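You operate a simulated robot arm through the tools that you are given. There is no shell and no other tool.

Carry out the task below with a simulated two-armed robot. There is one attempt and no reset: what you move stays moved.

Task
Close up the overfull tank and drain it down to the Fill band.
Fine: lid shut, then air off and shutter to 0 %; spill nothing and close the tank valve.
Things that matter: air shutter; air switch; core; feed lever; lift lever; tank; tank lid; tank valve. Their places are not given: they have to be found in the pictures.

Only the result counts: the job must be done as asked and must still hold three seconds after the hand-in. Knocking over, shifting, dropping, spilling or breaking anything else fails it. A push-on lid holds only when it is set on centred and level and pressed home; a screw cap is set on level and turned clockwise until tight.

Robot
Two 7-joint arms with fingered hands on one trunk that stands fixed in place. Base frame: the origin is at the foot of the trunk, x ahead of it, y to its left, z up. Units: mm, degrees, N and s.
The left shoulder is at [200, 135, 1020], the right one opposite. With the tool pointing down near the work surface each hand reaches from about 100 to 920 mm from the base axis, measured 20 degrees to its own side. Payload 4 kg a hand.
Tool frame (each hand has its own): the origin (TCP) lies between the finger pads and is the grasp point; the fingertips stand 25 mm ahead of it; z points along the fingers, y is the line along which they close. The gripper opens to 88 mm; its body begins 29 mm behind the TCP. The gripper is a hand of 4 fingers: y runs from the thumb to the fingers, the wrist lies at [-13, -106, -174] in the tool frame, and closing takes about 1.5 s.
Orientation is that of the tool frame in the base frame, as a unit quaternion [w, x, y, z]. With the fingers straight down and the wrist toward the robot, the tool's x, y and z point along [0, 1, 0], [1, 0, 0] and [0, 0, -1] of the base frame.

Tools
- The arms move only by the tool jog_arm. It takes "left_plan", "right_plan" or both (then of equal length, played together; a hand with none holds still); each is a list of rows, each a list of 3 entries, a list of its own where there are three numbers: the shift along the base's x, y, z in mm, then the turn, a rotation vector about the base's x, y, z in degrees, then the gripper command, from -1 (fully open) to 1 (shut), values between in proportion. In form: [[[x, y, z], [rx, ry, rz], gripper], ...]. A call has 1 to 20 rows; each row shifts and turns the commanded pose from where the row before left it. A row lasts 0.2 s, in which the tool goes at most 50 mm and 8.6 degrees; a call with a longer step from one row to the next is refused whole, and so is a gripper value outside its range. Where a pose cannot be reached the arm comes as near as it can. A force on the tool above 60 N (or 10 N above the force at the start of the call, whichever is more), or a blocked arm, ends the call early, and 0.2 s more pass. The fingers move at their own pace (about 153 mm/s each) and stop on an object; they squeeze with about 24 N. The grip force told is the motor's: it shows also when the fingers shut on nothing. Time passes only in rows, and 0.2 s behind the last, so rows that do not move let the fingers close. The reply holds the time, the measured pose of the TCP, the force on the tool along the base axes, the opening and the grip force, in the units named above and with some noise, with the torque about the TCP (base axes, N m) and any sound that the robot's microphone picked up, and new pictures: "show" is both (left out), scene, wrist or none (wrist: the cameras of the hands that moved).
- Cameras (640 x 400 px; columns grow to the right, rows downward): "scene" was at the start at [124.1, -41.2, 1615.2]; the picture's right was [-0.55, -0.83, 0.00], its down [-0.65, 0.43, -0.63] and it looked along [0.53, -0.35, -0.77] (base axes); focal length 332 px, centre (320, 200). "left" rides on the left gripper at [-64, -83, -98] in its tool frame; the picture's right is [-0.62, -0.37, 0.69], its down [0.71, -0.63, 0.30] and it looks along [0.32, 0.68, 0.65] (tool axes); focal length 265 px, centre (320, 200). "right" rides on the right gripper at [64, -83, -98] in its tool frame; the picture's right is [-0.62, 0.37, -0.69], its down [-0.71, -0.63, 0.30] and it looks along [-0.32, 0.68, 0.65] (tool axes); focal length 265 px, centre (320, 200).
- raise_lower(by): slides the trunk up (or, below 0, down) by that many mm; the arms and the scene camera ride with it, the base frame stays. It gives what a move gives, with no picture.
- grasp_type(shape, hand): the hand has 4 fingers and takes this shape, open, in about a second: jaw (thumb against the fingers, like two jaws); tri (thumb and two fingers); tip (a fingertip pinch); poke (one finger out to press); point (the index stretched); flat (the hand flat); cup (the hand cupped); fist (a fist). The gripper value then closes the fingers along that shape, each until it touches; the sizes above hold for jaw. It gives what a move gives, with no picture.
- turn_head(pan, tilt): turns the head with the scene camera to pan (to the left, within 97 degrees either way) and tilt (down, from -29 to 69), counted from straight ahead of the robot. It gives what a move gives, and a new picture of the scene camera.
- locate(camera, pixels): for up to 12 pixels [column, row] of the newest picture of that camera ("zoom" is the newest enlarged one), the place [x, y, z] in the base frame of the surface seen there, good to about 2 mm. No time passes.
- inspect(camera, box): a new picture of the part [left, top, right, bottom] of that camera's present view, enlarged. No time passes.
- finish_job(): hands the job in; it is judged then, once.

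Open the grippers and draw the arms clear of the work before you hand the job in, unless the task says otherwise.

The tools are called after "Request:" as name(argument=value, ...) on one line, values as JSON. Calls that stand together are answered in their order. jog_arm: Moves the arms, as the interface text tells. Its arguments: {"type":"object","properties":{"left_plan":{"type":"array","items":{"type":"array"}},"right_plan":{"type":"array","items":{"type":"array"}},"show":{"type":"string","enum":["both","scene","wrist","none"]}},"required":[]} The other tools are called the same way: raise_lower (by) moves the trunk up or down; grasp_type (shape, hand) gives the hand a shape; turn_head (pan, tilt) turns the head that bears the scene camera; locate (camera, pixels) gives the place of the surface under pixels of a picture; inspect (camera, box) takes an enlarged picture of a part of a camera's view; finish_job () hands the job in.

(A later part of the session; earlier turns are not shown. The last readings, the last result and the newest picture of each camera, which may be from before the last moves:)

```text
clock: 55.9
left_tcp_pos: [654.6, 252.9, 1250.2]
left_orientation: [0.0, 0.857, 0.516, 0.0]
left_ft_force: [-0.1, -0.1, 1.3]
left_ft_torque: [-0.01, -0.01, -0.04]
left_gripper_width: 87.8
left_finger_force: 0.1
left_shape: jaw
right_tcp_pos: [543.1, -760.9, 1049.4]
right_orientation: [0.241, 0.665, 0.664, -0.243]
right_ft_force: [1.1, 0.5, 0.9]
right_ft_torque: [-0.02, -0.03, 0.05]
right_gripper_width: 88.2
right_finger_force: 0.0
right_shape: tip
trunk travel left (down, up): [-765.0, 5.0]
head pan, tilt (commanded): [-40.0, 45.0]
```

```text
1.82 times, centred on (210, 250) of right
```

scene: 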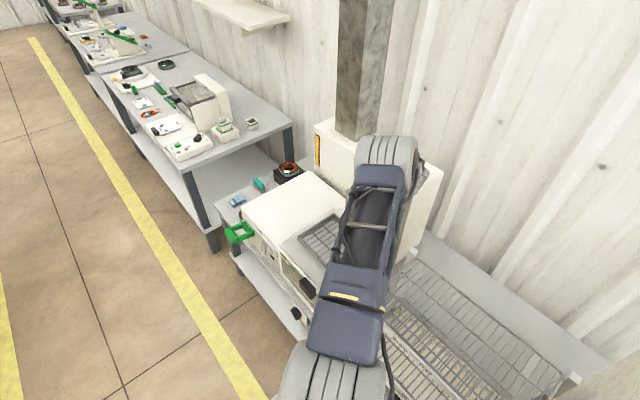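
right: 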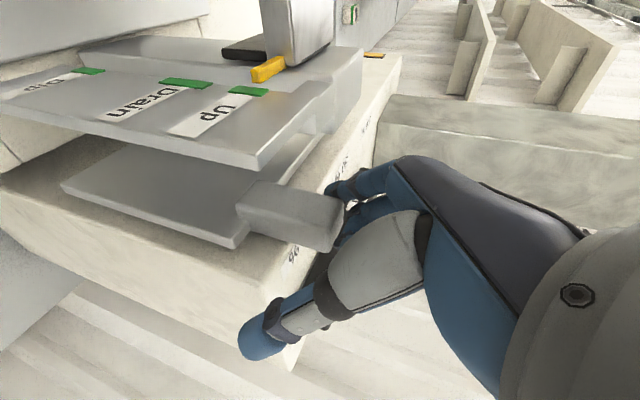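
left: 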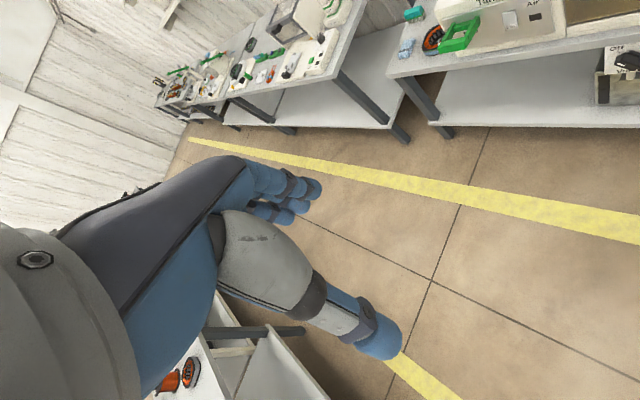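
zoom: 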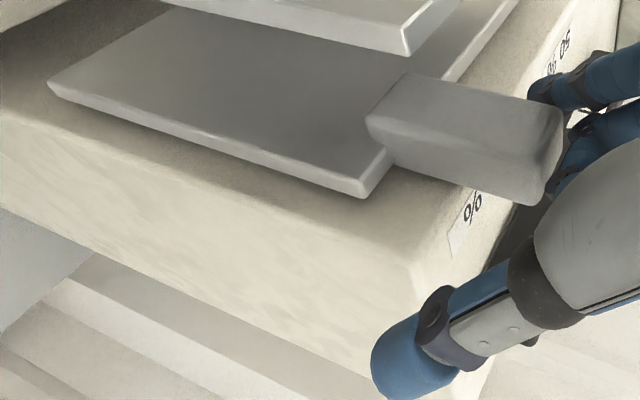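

Louvres are now covered and the knob centre is at x≈564; no stop felt yet. I push a few more millimetres carefully.

Request:
jog_arm(right_plan=[[[-2, 0, 0], [0, 0, 0], -1], [[-2, 0, 0], [0, 0, 0], -1], [[-2, 0, 0], [0, 0, 0], -1]], show="wrist")

Request:
locate(camera="right", pixels=[[310, 225], [330, 220], [290, 200], [335, 205], [300, 240], [320, 240], [240, 230], [100, 190]])

Request:
inspect(camera="right", box=[240, 100, 400, 280])

```text
clock: 56.7
left_tcp_pos: [655.1, 252.6, 1250.2]
left_orientation: [-0.001, 0.856, 0.517, 0.0]
left_ft_force: [0.4, -0.5, 0.1]
left_ft_torque: [-0.02, 0.0, 0.05]
left_gripper_width: 88.0
left_finger_force: 0.1
left_shape: jaw
right_tcp_pos: [537.7, -760.4, 1049.7]
right_orientation: [0.242, 0.663, 0.665, -0.242]
right_ft_force: [6.3, -0.2, -1.0]
right_ft_torque: [0.02, 0.06, -0.05]
right_gripper_width: 88.0
right_finger_force: 0.0
right_shape: tip
trunk travel left (down, up): [-765.0, 5.0]
head pan, tilt (commanded): [-40.0, 45.0]
```

right: 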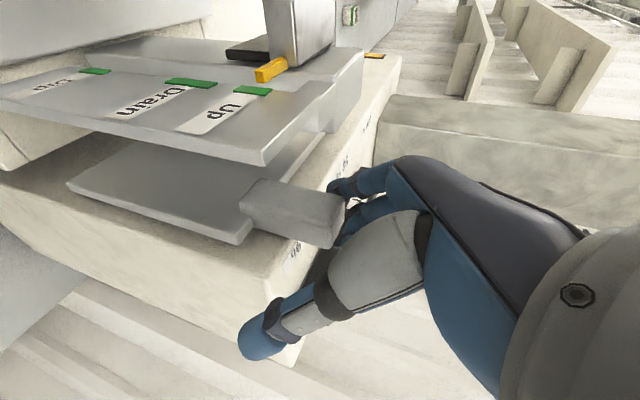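

```text
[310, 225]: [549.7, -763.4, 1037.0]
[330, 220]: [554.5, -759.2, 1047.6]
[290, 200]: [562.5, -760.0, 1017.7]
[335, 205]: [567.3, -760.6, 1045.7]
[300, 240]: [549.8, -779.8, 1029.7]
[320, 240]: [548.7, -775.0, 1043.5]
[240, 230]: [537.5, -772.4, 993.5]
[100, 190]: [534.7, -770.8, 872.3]
```

```text
2.22 times, centred on (320, 190) of right
```

zoom: 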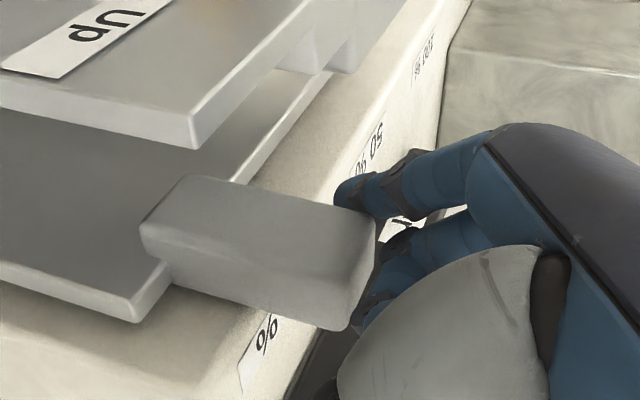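

Force rose to 6.3 N and the knob (face at x≈549.5) has essentially stopped, matching the 0 % mark. I give one more small push, then lift away.

Request:
jog_arm(right_plan=[[[-3, 0, 0], [0, 0, 0], -1], [[0, 0, 0], [0, 0, 0], -1]], show="wrist")

Request:
locate(camera="right", pixels=[[310, 225], [330, 220], [290, 200], [300, 240], [320, 240], [240, 230]])

```text
clock: 57.3
left_tcp_pos: [655.1, 251.6, 1249.2]
left_orientation: [0.0, 0.857, 0.516, 0.0]
left_ft_force: [0.6, -0.6, -0.2]
left_ft_torque: [0.03, -0.01, -0.01]
left_gripper_width: 87.8
left_finger_force: 0.1
left_shape: jaw
right_tcp_pos: [536.0, -759.9, 1050.0]
right_orientation: [0.242, 0.664, 0.665, -0.242]
right_ft_force: [9.0, 0.4, -2.9]
right_ft_torque: [0.01, 0.06, -0.02]
right_gripper_width: 87.8
right_finger_force: 0.2
right_shape: tip
trunk travel left (down, up): [-765.0, 5.0]
head pan, tilt (commanded): [-40.0, 45.0]
```

right: 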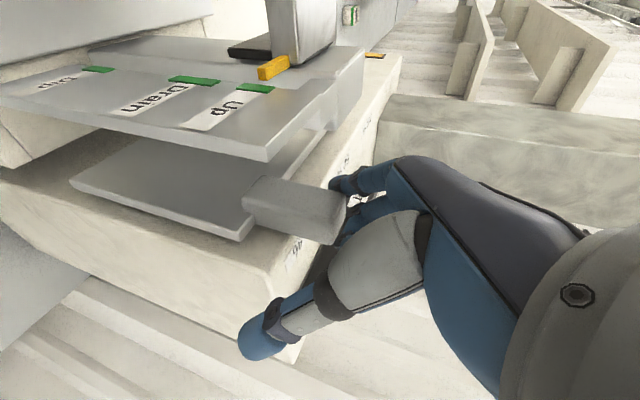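

```text
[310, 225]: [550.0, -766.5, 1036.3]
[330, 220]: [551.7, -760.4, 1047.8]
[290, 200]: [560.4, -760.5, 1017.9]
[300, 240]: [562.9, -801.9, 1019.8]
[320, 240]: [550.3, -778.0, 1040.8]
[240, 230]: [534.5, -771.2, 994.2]
```

The shutter is firmly against its 0 % stop. I back the finger off, lift along the hand axis and retreat over the tank to the aisle.

Request:
jog_arm(right_plan=[[[7, 0, 0], [0, 0, 0], -1], [[5, 0, 5], [0, 0, 0], -1], [[0, 8, 25], [0, 0, 0], -1], [[0, 12, 30], [0, 0, 0], -1], [[10, 20, 30], [0, 0, 0], -1], [[15, 30, 20], [-3.4, 0, 0], -1], [[15, 35, 0], [-3.4, 0, 0], -1], [[15, 35, 0], [-3.4, 0, 0], -1], [[15, 35, 0], [-3.4, 0, 0], -1], [[15, 35, 0], [-3.4, 0, 0], -1], [[15, 40, 0], [-3, 0, 0], -1], [[15, 40, 0], [0, 0, 0], -1], [[15, 40, 0], [0, 0, 0], -1], [[15, 40, 0], [0, 0, 0], -1], [[15, 40, 0], [0, 0, 0], -1], [[10, 40, 0], [0, 0, 0], -1], [[10, 40, 0], [0, 0, 0], -1]], show="both")

Request:
inspect(camera="scene", box=[230, 110, 450, 310])

```text
clock: 60.9
left_tcp_pos: [654.8, 252.4, 1249.2]
left_orientation: [0.001, 0.857, 0.515, 0.0]
left_ft_force: [0.9, 0.1, -0.3]
left_ft_torque: [0.04, -0.01, 0.01]
left_gripper_width: 88.0
left_finger_force: 0.0
left_shape: jaw
right_tcp_pos: [724.8, -271.8, 1160.2]
right_orientation: [0.354, 0.613, 0.612, -0.353]
right_ft_force: [0.0, 0.0, 0.7]
right_ft_torque: [0.02, 0.02, 0.01]
right_gripper_width: 88.1
right_finger_force: 0.1
right_shape: tip
trunk travel left (down, up): [-765.0, 5.0]
head pan, tilt (commanded): [-40.0, 45.0]
```

scene: 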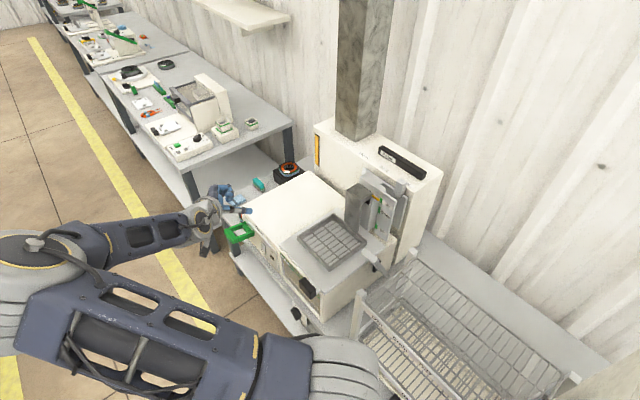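
right: 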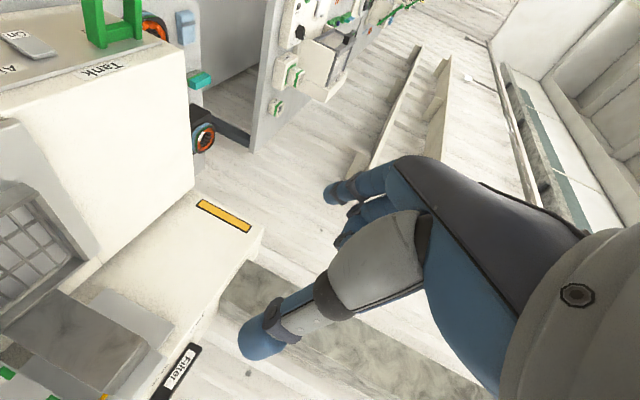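

```text
2.00 times, centred on (340, 210) of scene
```

zoom: 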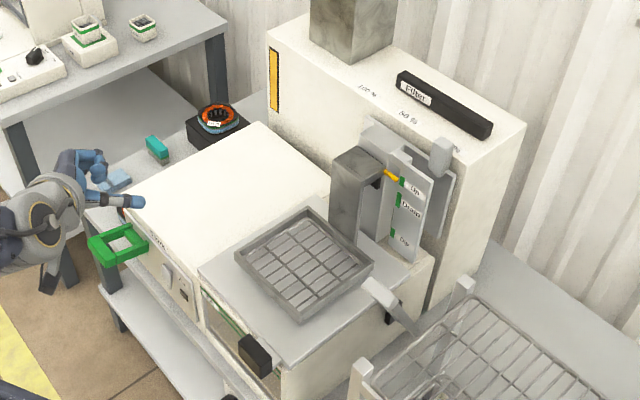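

The shutter is at 0 %, the lift still at Up. Now for the valve: I enlarge the tank window and the valve knob in the scene view.

Request:
inspect(camera="scene", box=[245, 230, 335, 320])

Request:
inspect(camera="scene", box=[270, 290, 330, 335])

Request:
locate(camera="zoom", pixels=[[250, 170], [300, 200], [280, 240], [330, 260], [320, 220], [270, 210], [220, 150], [360, 230]])

```text
4.44 times, centred on (290, 275) of scene
```

zoom: 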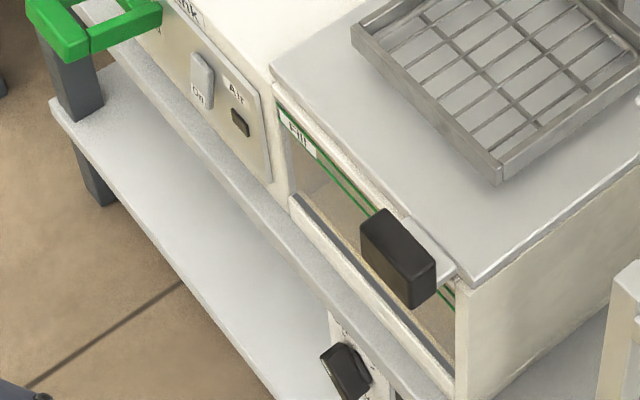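

```text
8.89 times, centred on (300, 312) of scene
```

zoom: 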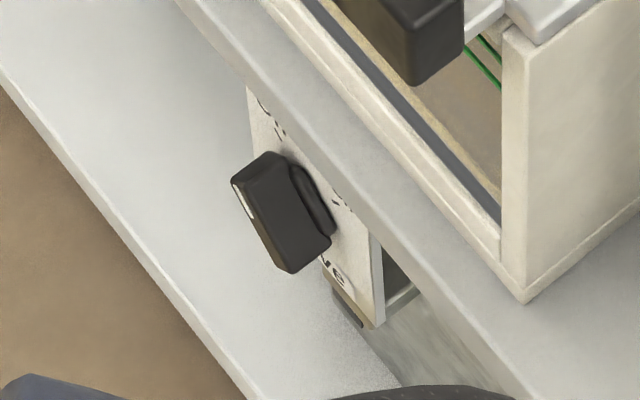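

```text
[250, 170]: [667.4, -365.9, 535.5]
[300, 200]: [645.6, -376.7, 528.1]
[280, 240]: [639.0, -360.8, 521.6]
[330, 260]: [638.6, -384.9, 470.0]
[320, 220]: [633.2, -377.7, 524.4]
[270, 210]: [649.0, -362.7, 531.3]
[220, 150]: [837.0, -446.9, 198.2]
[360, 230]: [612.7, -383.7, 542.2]
```

Before lowering the trunk for the valve, I check the left arm's surroundings so its elbow won't hit the left bench.

Request:
turn_head(pan=35, tilt=45)

```text
clock: 62.3
left_tcp_pos: [653.8, 252.1, 1250.2]
left_orientation: [-0.001, 0.857, 0.516, 0.0]
left_ft_force: [-0.7, 0.4, -0.3]
left_ft_torque: [0.03, 0.02, -0.02]
left_gripper_width: 88.1
left_finger_force: 0.1
left_shape: jaw
right_tcp_pos: [724.3, -271.6, 1158.9]
right_orientation: [0.354, 0.612, 0.613, -0.353]
right_ft_force: [-0.5, 0.2, 0.1]
right_ft_torque: [-0.02, -0.02, 0.01]
right_gripper_width: 88.1
right_finger_force: 0.1
right_shape: tip
trunk travel left (down, up): [-765.0, 5.0]
head pan, tilt (commanded): [35.0, 45.0]
```

scene: 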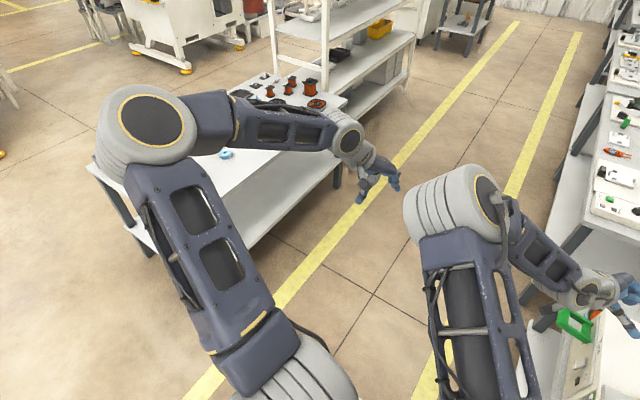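

The left elbow is above the left bench. I measure the bench height and elbow position.

Request:
locate(camera="scene", pixels=[[150, 120], [220, 215], [270, 185], [130, 175], [310, 88], [220, 125], [300, 140], [345, 140], [190, 200], [455, 200], [375, 180], [100, 165]])

```text
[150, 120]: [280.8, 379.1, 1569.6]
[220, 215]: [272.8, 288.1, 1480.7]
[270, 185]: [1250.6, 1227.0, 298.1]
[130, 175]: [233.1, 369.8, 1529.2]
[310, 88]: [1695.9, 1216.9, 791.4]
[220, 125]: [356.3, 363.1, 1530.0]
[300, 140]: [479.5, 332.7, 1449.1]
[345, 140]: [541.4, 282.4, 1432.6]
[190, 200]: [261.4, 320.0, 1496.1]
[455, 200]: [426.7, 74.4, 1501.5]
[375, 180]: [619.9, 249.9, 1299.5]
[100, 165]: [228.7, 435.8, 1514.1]
```

The left arm is clear of everything (bench is over a metre away). I lower the trunk 450 mm to work on the valve and turn the head back to the tank.

Request:
raise_lower(by=-450)

Request:
turn_head(pan=-38, tilt=40)

```text
refused: -450 is not a number from -400 to 400
```

```text
clock: 63.8
left_tcp_pos: [654.5, 253.4, 1249.2]
left_orientation: [0.0, 0.857, 0.516, -0.001]
left_ft_force: [-1.2, -0.1, -0.3]
left_ft_torque: [0.01, -0.01, -0.01]
left_gripper_width: 87.7
left_finger_force: 0.0
left_shape: jaw
right_tcp_pos: [725.2, -270.4, 1161.1]
right_orientation: [0.353, 0.613, 0.612, -0.354]
right_ft_force: [-0.5, 0.1, 0.7]
right_ft_torque: [-0.02, 0.0, -0.02]
right_gripper_width: 88.3
right_finger_force: 0.0
right_shape: tip
trunk travel left (down, up): [-765.0, 5.0]
head pan, tilt (commanded): [-38.0, 40.0]
```

scene: 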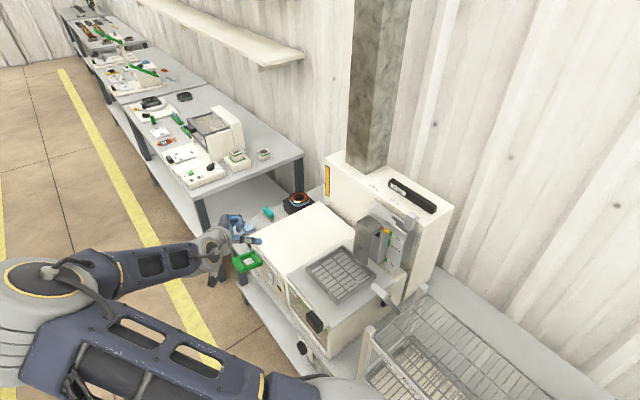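

I lower by 400 mm (the per-call limit); the hand stays about 60 mm in front of the bench edge.

Request:
raise_lower(by=-400)

Request:
turn_head(pan=-38, tilt=35)

Request:
inspect(camera="right", box=[0, 0, 640, 400])

```text
clock: 67.6
left_tcp_pos: [655.5, 253.3, 849.8]
left_orientation: [0.0, 0.857, 0.516, -0.001]
left_ft_force: [0.4, 0.1, 0.4]
left_ft_torque: [-0.02, 0.01, -0.02]
left_gripper_width: 87.6
left_finger_force: 0.0
left_shape: jaw
right_tcp_pos: [724.4, -270.9, 760.8]
right_orientation: [0.354, 0.613, 0.612, -0.353]
right_ft_force: [-1.2, 0.5, -0.3]
right_ft_torque: [0.0, -0.04, 0.01]
right_gripper_width: 88.1
right_finger_force: 0.0
right_shape: tip
trunk travel left (down, up): [-365.0, 405.0]
head pan, tilt (commanded): [-38.0, 40.0]
```

```text
clock: 68.3
left_tcp_pos: [655.1, 251.3, 849.7]
left_orientation: [0.0, 0.857, 0.516, 0.0]
left_ft_force: [-0.6, -0.1, -0.3]
left_ft_torque: [-0.01, 0.0, 0.02]
left_gripper_width: 87.9
left_finger_force: 0.0
left_shape: jaw
right_tcp_pos: [724.8, -271.5, 759.1]
right_orientation: [0.354, 0.612, 0.612, -0.354]
right_ft_force: [0.5, 0.0, -0.3]
right_ft_torque: [-0.01, -0.02, -0.03]
right_gripper_width: 88.3
right_finger_force: 0.1
right_shape: tip
trunk travel left (down, up): [-365.0, 405.0]
head pan, tilt (commanded): [-38.0, 35.0]
```

scene: 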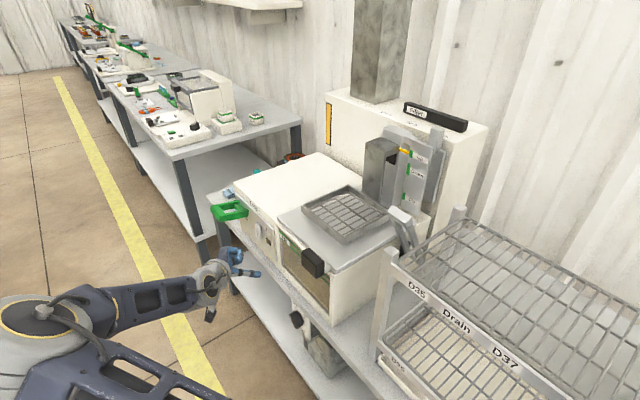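

```text
1.00 times, centred on (320, 200) of right (not enlarged: the box is as wide or as high as the picture)
```

zoom: 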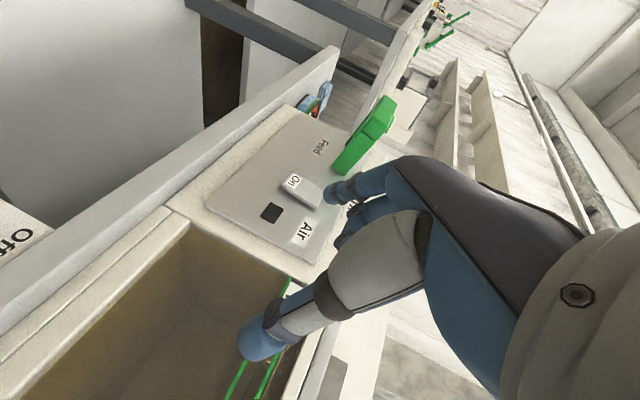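

The window is now seen more squarely. I zoom into the window in both views to read the level against the Fill band.

Request:
inspect(camera="scene", box=[270, 220, 340, 320])

Request:
inspect(camera="right", box=[0, 190, 340, 400])

```text
4.00 times, centred on (305, 270) of scene
```

zoom: 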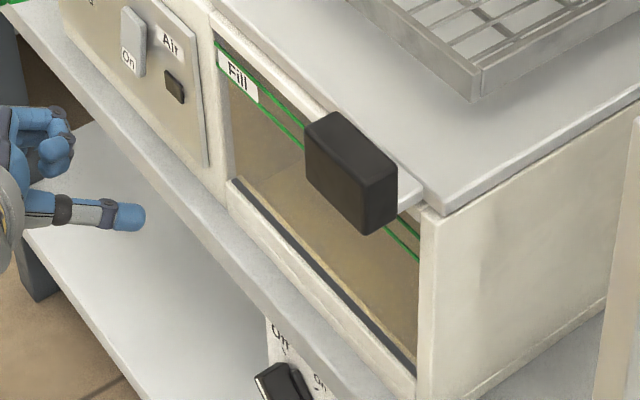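

```text
1.88 times, centred on (170, 295) of right
```

zoom: 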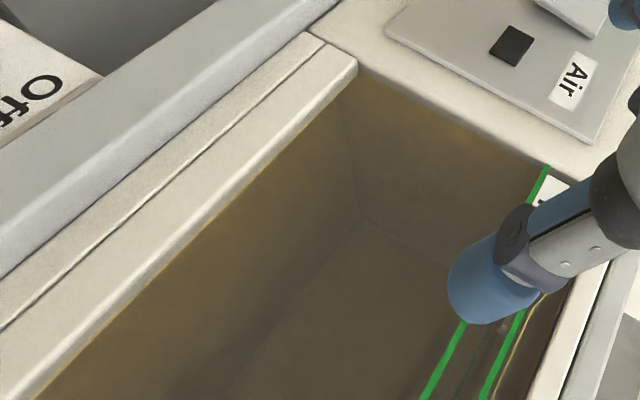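

A thin yellowish line just above the upper green line looks like the liquid surface. I measure the band lines' heights and look closer.

Request:
inspect(camera="right", box=[210, 330, 310, 400])

Request:
locate(camera="zoom", pixels=[[150, 320], [240, 320], [300, 320], [330, 320], [100, 350], [200, 350], [400, 300], [360, 250]])

Request:
inspect(camera="scene", box=[300, 255, 350, 310])

Request:
locate(camera="zoom", pixels=[[250, 130], [260, 150], [280, 160], [300, 200], [320, 180], [230, 100], [270, 250], [330, 250]])

```text
5.71 times, centred on (260, 365) of right
```

zoom: 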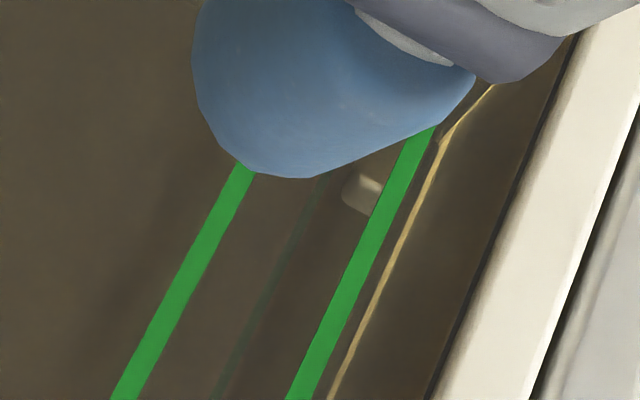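

```text
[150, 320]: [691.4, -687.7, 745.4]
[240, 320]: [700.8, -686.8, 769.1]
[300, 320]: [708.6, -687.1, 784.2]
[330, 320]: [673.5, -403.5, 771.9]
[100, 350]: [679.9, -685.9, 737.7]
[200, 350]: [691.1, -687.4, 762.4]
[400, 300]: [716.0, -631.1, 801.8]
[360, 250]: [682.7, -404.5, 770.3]
```

```text
7.27 times, centred on (325, 282) of scene
```

zoom: 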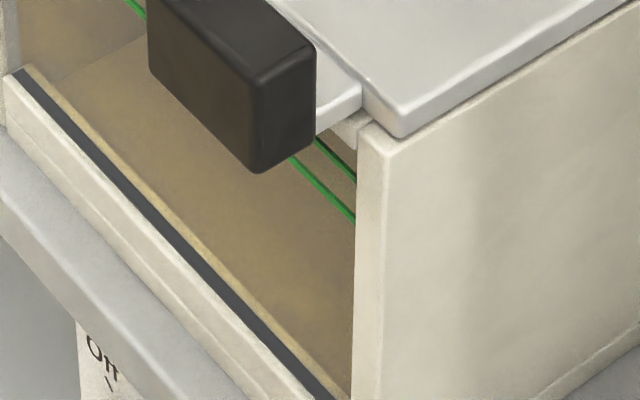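

```text
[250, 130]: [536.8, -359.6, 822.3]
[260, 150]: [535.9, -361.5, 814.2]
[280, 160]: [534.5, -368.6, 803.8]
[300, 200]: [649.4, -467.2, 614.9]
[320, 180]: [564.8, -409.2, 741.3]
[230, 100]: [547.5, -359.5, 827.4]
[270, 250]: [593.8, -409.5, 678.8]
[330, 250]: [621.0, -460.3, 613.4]
```

The band lines are at z≈741 and z≈771 and the surface appears at z≈777, so it needs to fall roughly 20 mm. I bring the left hand's camera to view the valve and window from the aisle.

Request:
jog_arm(left_plan=[[[-10, -15, -5], [0, 0, -6], -1], [[-10, -15, -5], [0, 0, -6], -1], [[-10, -15, -5], [0, 0, -6], -1], [[-10, -15, -5], [0, 0, -6], -1], [[-10, -15, -5], [0, 0, -6], -1], [[-10, -15, -5], [0, 0, -6], -1]], show="both")

```text
clock: 69.7
left_tcp_pos: [595.0, 162.5, 819.2]
left_orientation: [0.0, 0.974, 0.226, 0.001]
left_ft_force: [0.4, 0.2, 0.0]
left_ft_torque: [0.03, 0.0, 0.01]
left_gripper_width: 88.0
left_finger_force: 0.2
left_shape: jaw
right_tcp_pos: [726.5, -271.8, 760.3]
right_orientation: [0.354, 0.612, 0.613, -0.353]
right_ft_force: [0.5, 0.4, 0.7]
right_ft_torque: [0.0, -0.03, 0.0]
right_gripper_width: 87.9
right_finger_force: 0.0
right_shape: tip
trunk travel left (down, up): [-365.0, 405.0]
head pan, tilt (commanded): [-38.0, 35.0]
```

scene: 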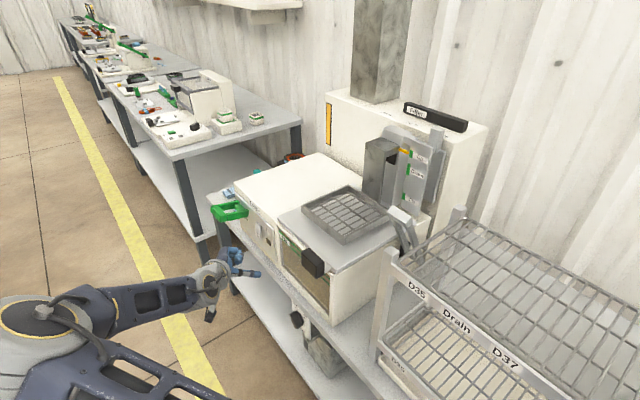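
left: 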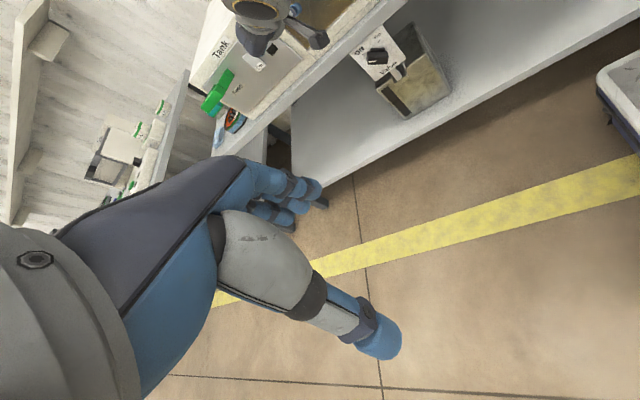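

The left camera now sees the valve at (378, 57) more frontally. I zoom in on it.

Request:
inspect(camera="left", box=[340, 20, 450, 120])

Request:
inspect(camera="left", box=[350, 30, 410, 85])

Request:
locate(camera="zoom", pixels=[[190, 200], [290, 230], [240, 220], [210, 230], [280, 180], [230, 170], [120, 150], [280, 80], [160, 170], [285, 110], [100, 220], [380, 150]])

```text
4.00 times, centred on (395, 70) of left
```

zoom: 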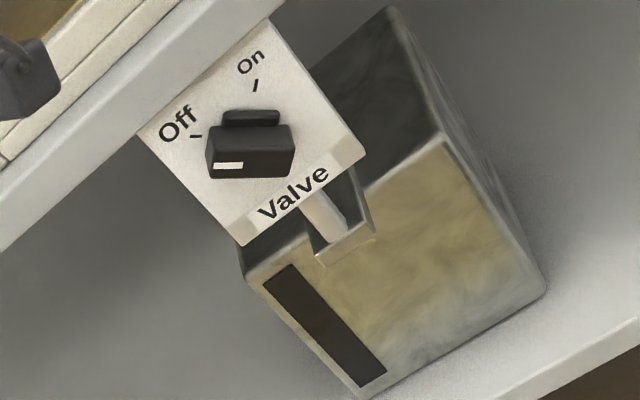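

```text
7.27 times, centred on (380, 58) of left
```

zoom: 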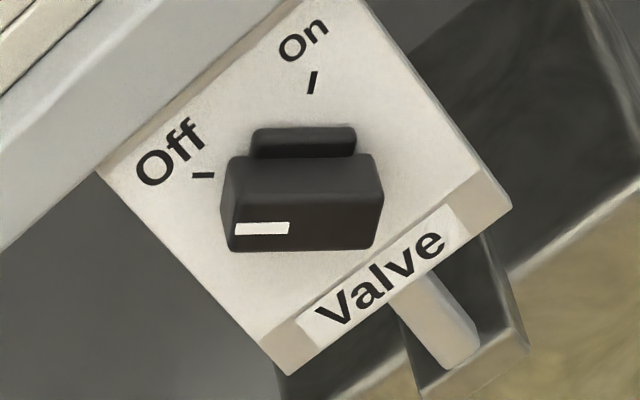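

```text
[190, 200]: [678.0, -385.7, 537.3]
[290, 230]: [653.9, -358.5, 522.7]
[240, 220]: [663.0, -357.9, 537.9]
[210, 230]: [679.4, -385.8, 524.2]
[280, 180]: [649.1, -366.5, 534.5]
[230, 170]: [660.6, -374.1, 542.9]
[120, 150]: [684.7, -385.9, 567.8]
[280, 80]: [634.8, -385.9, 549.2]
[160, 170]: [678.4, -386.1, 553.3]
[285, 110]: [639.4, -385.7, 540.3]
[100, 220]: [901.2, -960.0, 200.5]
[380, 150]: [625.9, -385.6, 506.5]
```

The knob pointer is at Off (45° up-left), On is 45° up-right, so opening is a 90° clockwise turn about the knob axis at about [649, y, 522]. I measure the bench edge above it for finger clearance.

Request:
inspect(camera="left", box=[320, 0, 440, 100])

Request:
locate(camera="zoom", pixels=[[180, 170], [150, 200], [120, 200], [100, 240], [230, 90], [200, 150], [250, 200], [290, 190], [270, 240], [60, 230], [300, 40], [330, 260]])

```text
4.00 times, centred on (380, 50) of left
```

zoom: 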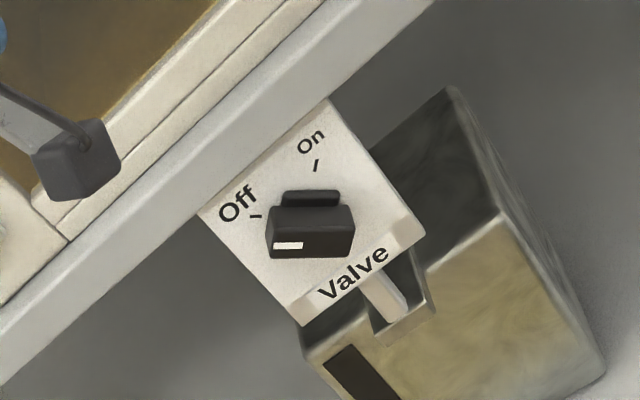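

```text
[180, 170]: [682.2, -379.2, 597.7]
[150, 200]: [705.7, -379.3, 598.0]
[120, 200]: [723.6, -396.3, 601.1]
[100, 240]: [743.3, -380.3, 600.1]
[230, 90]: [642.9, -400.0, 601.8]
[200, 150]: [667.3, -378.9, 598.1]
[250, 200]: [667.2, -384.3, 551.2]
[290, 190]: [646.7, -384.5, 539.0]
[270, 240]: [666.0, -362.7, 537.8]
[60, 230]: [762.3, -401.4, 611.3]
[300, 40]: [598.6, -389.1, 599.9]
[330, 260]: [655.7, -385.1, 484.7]
```

The bench edge front is at y≈-379, so fingertips kept at y≥-376 are clear. I set the jaw shape, back the left hand off a little, and bring the right hand in front of the valve with the grip axis across the knob bar.

Request:
grasp_type(shape="jaw", hand="right")

Request:
jog_arm(left_plan=[[[0, 20, 0], [0, 0, 0], -1], [[0, 20, 0], [0, 0, 0], -1], [[0, 20, 0], [0, 0, 0], -1], [[0, 20, 0], [0, 0, 0], -1], [[0, 20, 0], [0, 0, 0], -1], [[0, 0, 0], [0, 0, 0], -1]], right_plan=[[[-5, 3, -20], [-6, 0, 0], -1], [[-5, 3, -20], [-6, 0, 0], -1], [[-5, 3, -20], [-6, 0, 0], -1], [[-5, 3, -20], [-6, 0, 0], -1], [[-5, 3, -20], [-6, 0, 0], -1], [[-5, 0, -20], [0, 0, 0], -1]], show="both")

```text
clock: 70.6
left_tcp_pos: [594.9, 161.9, 819.4]
left_orientation: [0.0, 0.974, 0.226, 0.0]
left_ft_force: [0.2, -0.1, 0.5]
left_ft_torque: [0.0, 0.0, -0.03]
left_gripper_width: 88.1
left_finger_force: 0.1
left_shape: jaw
right_tcp_pos: [725.8, -269.6, 760.1]
right_orientation: [0.353, 0.612, 0.614, -0.353]
right_ft_force: [-0.4, 0.4, 0.5]
right_ft_torque: [-0.01, 0.03, -0.01]
right_gripper_width: 88.0
right_finger_force: 0.1
right_shape: jaw
trunk travel left (down, up): [-365.0, 405.0]
head pan, tilt (commanded): [-38.0, 35.0]
```

```text
clock: 72.0
left_tcp_pos: [595.1, 262.8, 819.9]
left_orientation: [0.001, 0.974, 0.226, 0.0]
left_ft_force: [0.5, -0.5, 0.5]
left_ft_torque: [-0.02, -0.04, 0.01]
left_gripper_width: 87.8
left_finger_force: 0.0
left_shape: jaw
right_tcp_pos: [696.7, -265.9, 655.3]
right_orientation: [0.464, 0.534, 0.515, -0.484]
right_ft_force: [-0.4, 0.5, 0.1]
right_ft_torque: [-0.02, 0.01, 0.01]
right_gripper_width: 88.0
right_finger_force: 0.0
right_shape: jaw
right hand out of reach, approached as far as the arm can: row 5
trunk travel left (down, up): [-365.0, 405.0]
head pan, tilt (commanded): [-38.0, 35.0]
```

scene: 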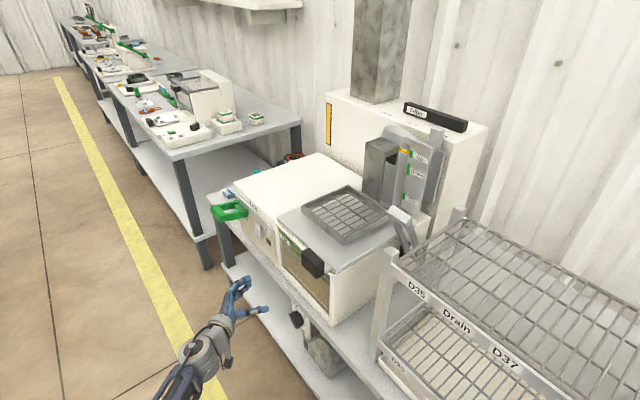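
right: 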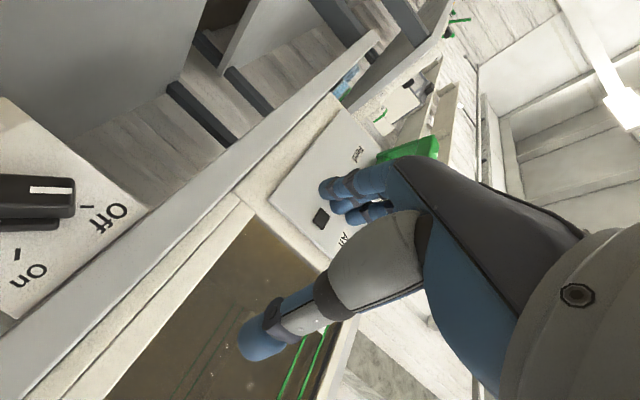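
left: 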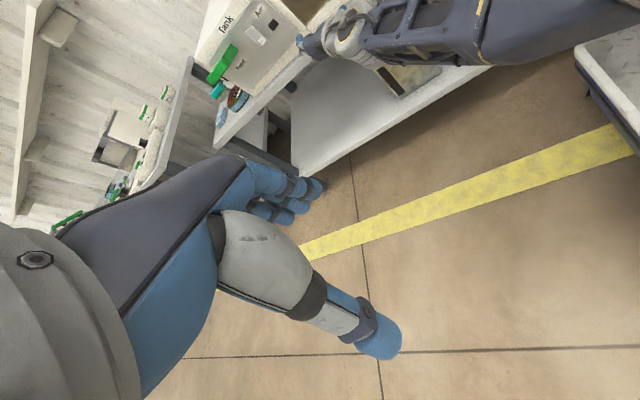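

The right camera has a good view of valve and window. I continue: rotate +45° about y while moving to in front of the knob.

Request:
jog_arm(right_plan=[[[-7, 1, -19], [0, 6.5, 0], -1], [[-7, 1, -19], [0, 6.5, 0], -1], [[-7, 1, -19], [0, 6.5, 0], -1], [[-7, 1, -19], [0, 6.5, 0], -1], [[-7, 1, -19], [0, 6.5, 0], -1], [[-7, 1, -19], [0, 6.5, 0], -1], [[-6, 1, -19], [0, 6, 0], -1]], show="both")

```text
clock: 73.6
left_tcp_pos: [594.6, 261.2, 820.6]
left_orientation: [0.0, 0.974, 0.225, 0.0]
left_ft_force: [0.8, -1.3, 0.1]
left_ft_torque: [0.01, -0.01, -0.01]
left_gripper_width: 87.8
left_finger_force: 0.1
left_shape: jaw
right_tcp_pos: [647.1, -253.0, 518.0]
right_orientation: [0.235, 0.298, 0.659, -0.649]
right_ft_force: [0.0, -0.8, -0.3]
right_ft_torque: [0.0, 0.02, 0.02]
right_gripper_width: 88.0
right_finger_force: 0.0
right_shape: jaw
trunk travel left (down, up): [-365.0, 405.0]
head pan, tilt (commanded): [-38.0, 35.0]
```

scene: 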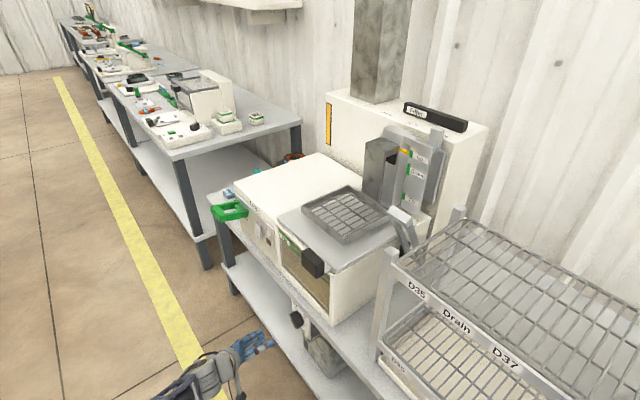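
right: 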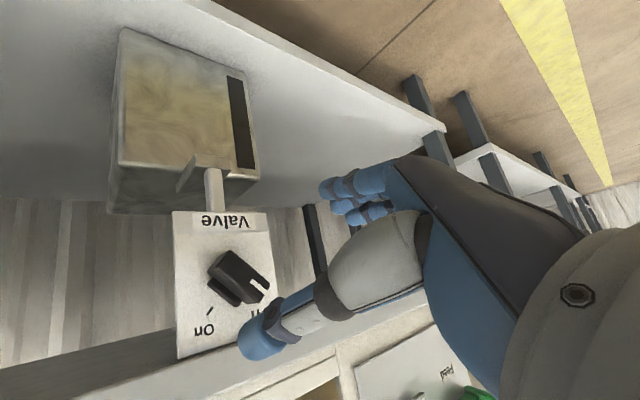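

The hand faces the valve; the knob shows at (240, 278). I locate the knob's corners from this view to refine its centre and angle.

Request:
inspect(camera="right", box=[170, 210, 290, 340])

Request:
locate(camera="zoom", pixels=[[330, 160], [400, 220], [370, 190], [300, 230], [420, 260], [340, 230], [390, 270], [270, 200], [430, 330], [260, 320], [300, 150], [350, 280]])

```text
3.08 times, centred on (230, 275) of right
```

zoom: 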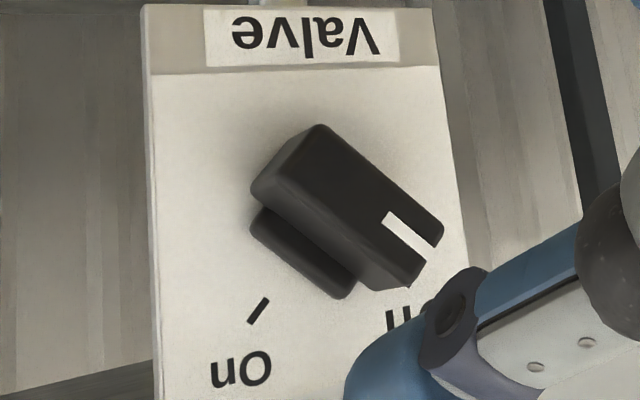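

```text
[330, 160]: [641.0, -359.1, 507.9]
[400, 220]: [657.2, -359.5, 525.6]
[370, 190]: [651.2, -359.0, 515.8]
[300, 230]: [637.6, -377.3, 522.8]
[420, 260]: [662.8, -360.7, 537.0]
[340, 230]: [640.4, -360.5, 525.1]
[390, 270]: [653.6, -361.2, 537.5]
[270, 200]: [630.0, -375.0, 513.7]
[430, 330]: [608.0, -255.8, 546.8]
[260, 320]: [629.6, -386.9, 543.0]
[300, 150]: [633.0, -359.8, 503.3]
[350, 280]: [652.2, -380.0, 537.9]
```

The knob centre is [648.5, -360 (front), 521] with the bar at ~48° up-left. I correct the small tilt and move in toward it.

Request:
jog_arm(right_plan=[[[0.5, -20, 1], [-1.3, 0, 2.2], -1], [[0.5, -20, 1], [-1.3, 0, 2.2], -1], [[0.5, -20, 1], [0, 0, 0], -1], [[0, 0, 0], [0, 0, 0], -1]], show="both")

Request:
inspect(camera="right", box=[160, 130, 420, 390])

```text
clock: 74.6
left_tcp_pos: [594.0, 261.8, 818.9]
left_orientation: [-0.001, 0.974, 0.226, 0.0]
left_ft_force: [0.6, 1.2, -0.1]
left_ft_torque: [0.01, 0.04, 0.0]
left_gripper_width: 88.0
left_finger_force: 0.0
left_shape: jaw
right_tcp_pos: [649.2, -313.5, 521.3]
right_orientation: [0.268, 0.267, 0.655, -0.654]
right_ft_force: [0.0, 0.1, 1.3]
right_ft_torque: [-0.01, -0.01, 0.0]
right_gripper_width: 88.0
right_finger_force: 0.1
right_shape: jaw
trunk travel left (down, up): [-365.0, 405.0]
head pan, tilt (commanded): [-38.0, 35.0]
```

scene: 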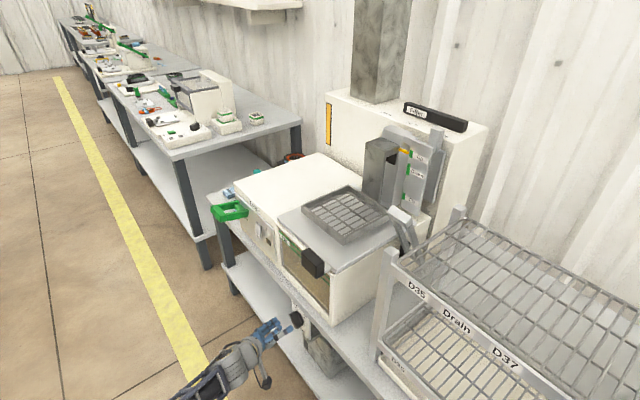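
right: 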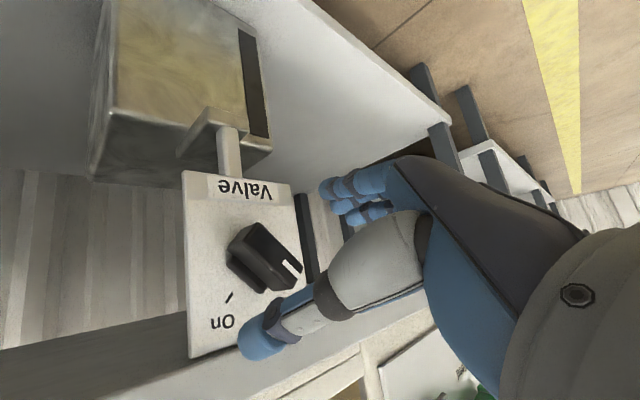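

```text
1.54 times, centred on (290, 260) of right
```

zoom: 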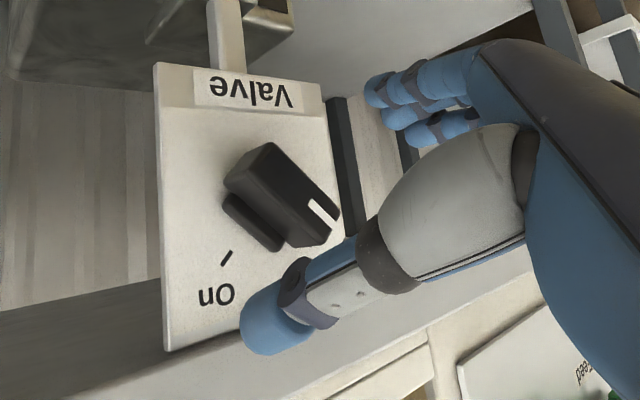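

Alignment is good. I advance the last 37 mm so the fingers straddle the bar.

Request:
jog_arm(right_plan=[[[0, -10, 0], [0, 0, 0], -1], [[0, -10, 0], [0, 0, 0], -1], [[0, -10, 0], [0, 0, 0], -1], [[0, -6, 0], [0, 0, 0], -1], [[0, 0, 0], [0, 0, 0], -1]], show="wrist")

Request:
inspect(camera="right", box=[160, 130, 420, 390])

Request:
inspect(camera="scene", box=[230, 280, 340, 380])

```text
clock: 75.8
left_tcp_pos: [595.0, 260.8, 818.4]
left_orientation: [0.001, 0.974, 0.226, 0.0]
left_ft_force: [-0.1, -0.7, 0.1]
left_ft_torque: [0.01, 0.0, 0.02]
left_gripper_width: 88.0
left_finger_force: 0.1
left_shape: jaw
right_tcp_pos: [650.0, -349.3, 520.9]
right_orientation: [0.267, 0.268, 0.655, -0.654]
right_ft_force: [0.1, 0.5, 0.9]
right_ft_torque: [0.0, 0.02, 0.02]
right_gripper_width: 87.8
right_finger_force: 0.0
right_shape: jaw
trunk travel left (down, up): [-365.0, 405.0]
head pan, tilt (commanded): [-38.0, 35.0]
```

right: 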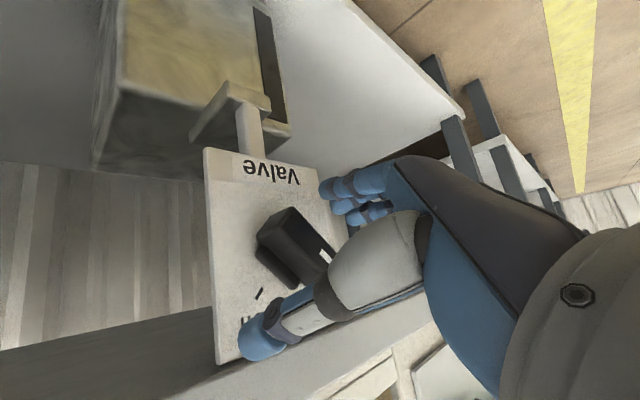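

```text
1.54 times, centred on (290, 260) of right
```

zoom: 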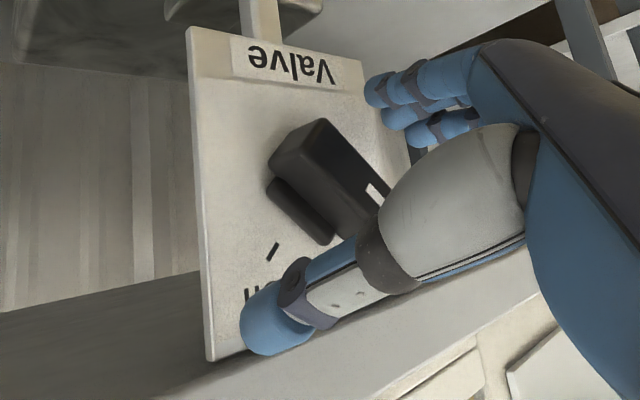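

```text
4.00 times, centred on (285, 330) of scene
```

zoom: 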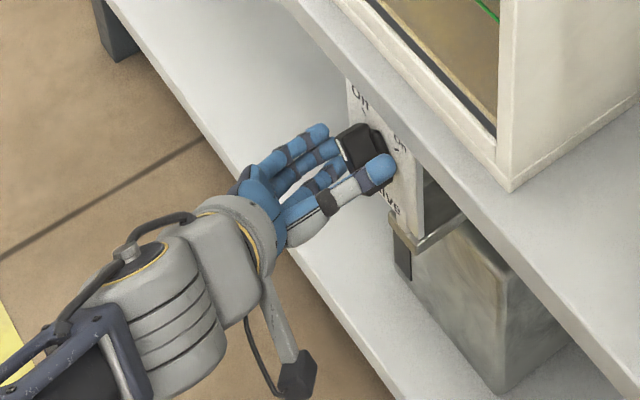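

The fingers straddle the knob cleanly. Before turning it, I check which camera can read the liquid level while I hold the valve.

Request:
inspect(camera="left", box=[240, 0, 440, 120])

Request:
inspect(camera="scene", box=[275, 225, 345, 320])

```text
3.20 times, centred on (340, 60) of left
```

zoom: 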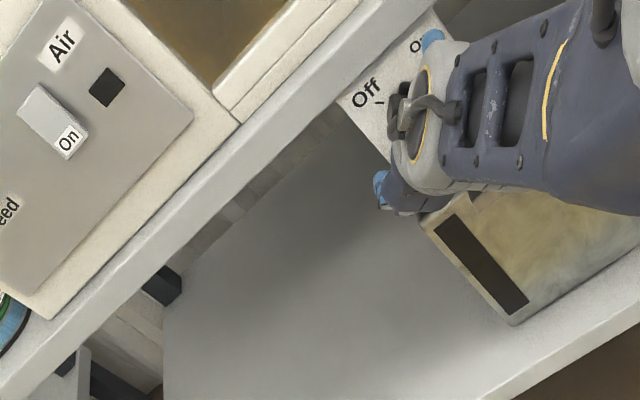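

```text
4.21 times, centred on (310, 272) of scene
```

zoom: 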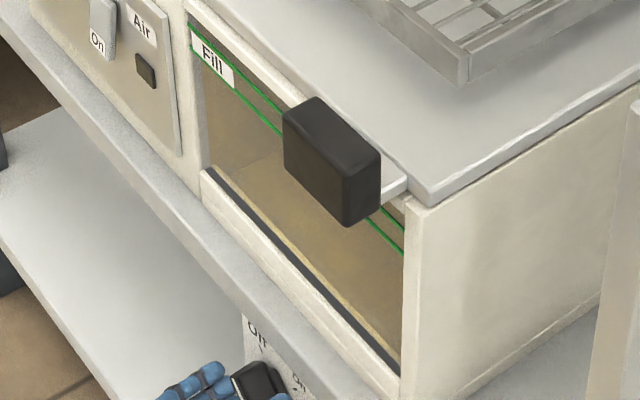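

The left camera could see the window if pitched up. I tilt the left hand toward the window so its camera looks at the level more horizontally.

Request:
jog_arm(left_plan=[[[3, 0, -8], [-7, 0, 0], -1], [[3, 0, -8], [-7, 0, 0], -1], [[3, 0, -8], [-7, 0, 0], -1], [[3, 0, -8], [-7, 0, 0], -1], [[3, 0, -8], [-7, 0, 0], -1], [[3, 0, -8], [-7, 0, 0], -1]], show="both")

```text
clock: 77.2
left_tcp_pos: [614.3, 262.7, 769.4]
left_orientation: [0.35, 0.909, 0.211, -0.08]
left_ft_force: [0.8, 0.3, -0.5]
left_ft_torque: [-0.03, -0.01, 0.0]
left_gripper_width: 88.0
left_finger_force: 0.1
left_shape: jaw
right_tcp_pos: [648.7, -348.4, 520.5]
right_orientation: [0.266, 0.268, 0.655, -0.655]
right_ft_force: [-0.5, -0.2, 0.2]
right_ft_torque: [0.01, 0.0, 0.01]
right_gripper_width: 88.1
right_finger_force: 0.1
right_shape: jaw
trunk travel left (down, up): [-365.0, 405.0]
head pan, tilt (commanded): [-38.0, 35.0]
```

scene: 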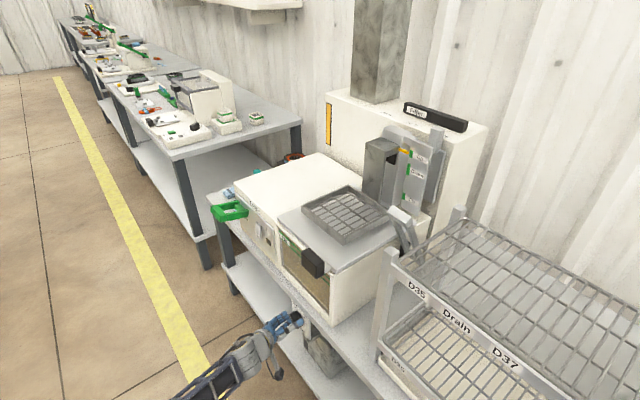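
left: 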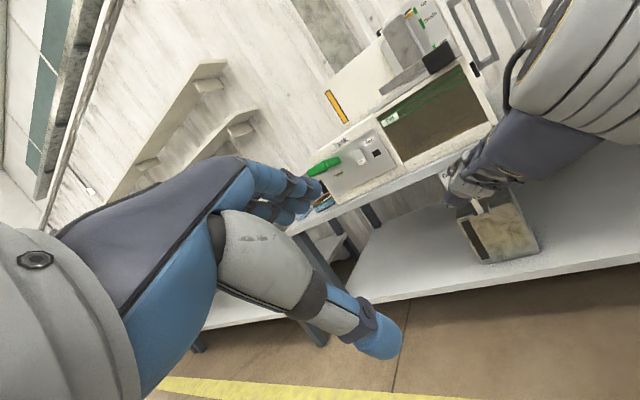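

The left camera now sees the window squarely at (435, 112). I zoom in to read the level.

Request:
inspect(camera="left", box=[375, 50, 505, 160])

Request:
locate(camera="zoom", pixels=[[100, 180], [120, 140], [130, 155], [200, 130], [200, 160], [300, 110], [400, 70], [250, 200]])

Request:
inspect(camera="left", box=[375, 80, 435, 130])

```text
3.64 times, centred on (440, 105) of left
```

zoom: 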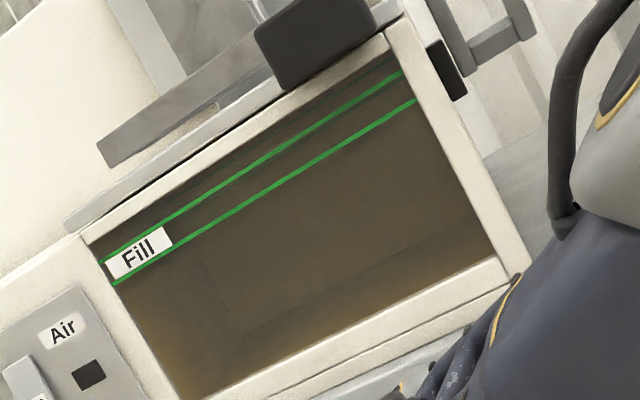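

```text
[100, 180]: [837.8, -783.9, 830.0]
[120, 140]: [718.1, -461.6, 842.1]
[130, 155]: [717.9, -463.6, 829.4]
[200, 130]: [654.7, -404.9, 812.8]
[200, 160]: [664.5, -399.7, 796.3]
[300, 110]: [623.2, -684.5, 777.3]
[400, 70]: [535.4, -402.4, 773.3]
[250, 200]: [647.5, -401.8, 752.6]
```

```text
8.00 times, centred on (405, 105) of left
```

zoom: 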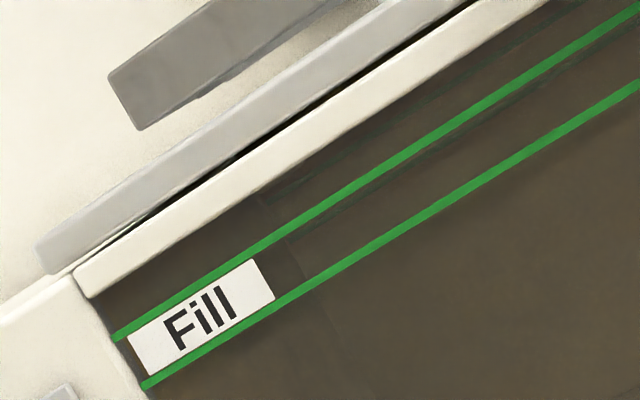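

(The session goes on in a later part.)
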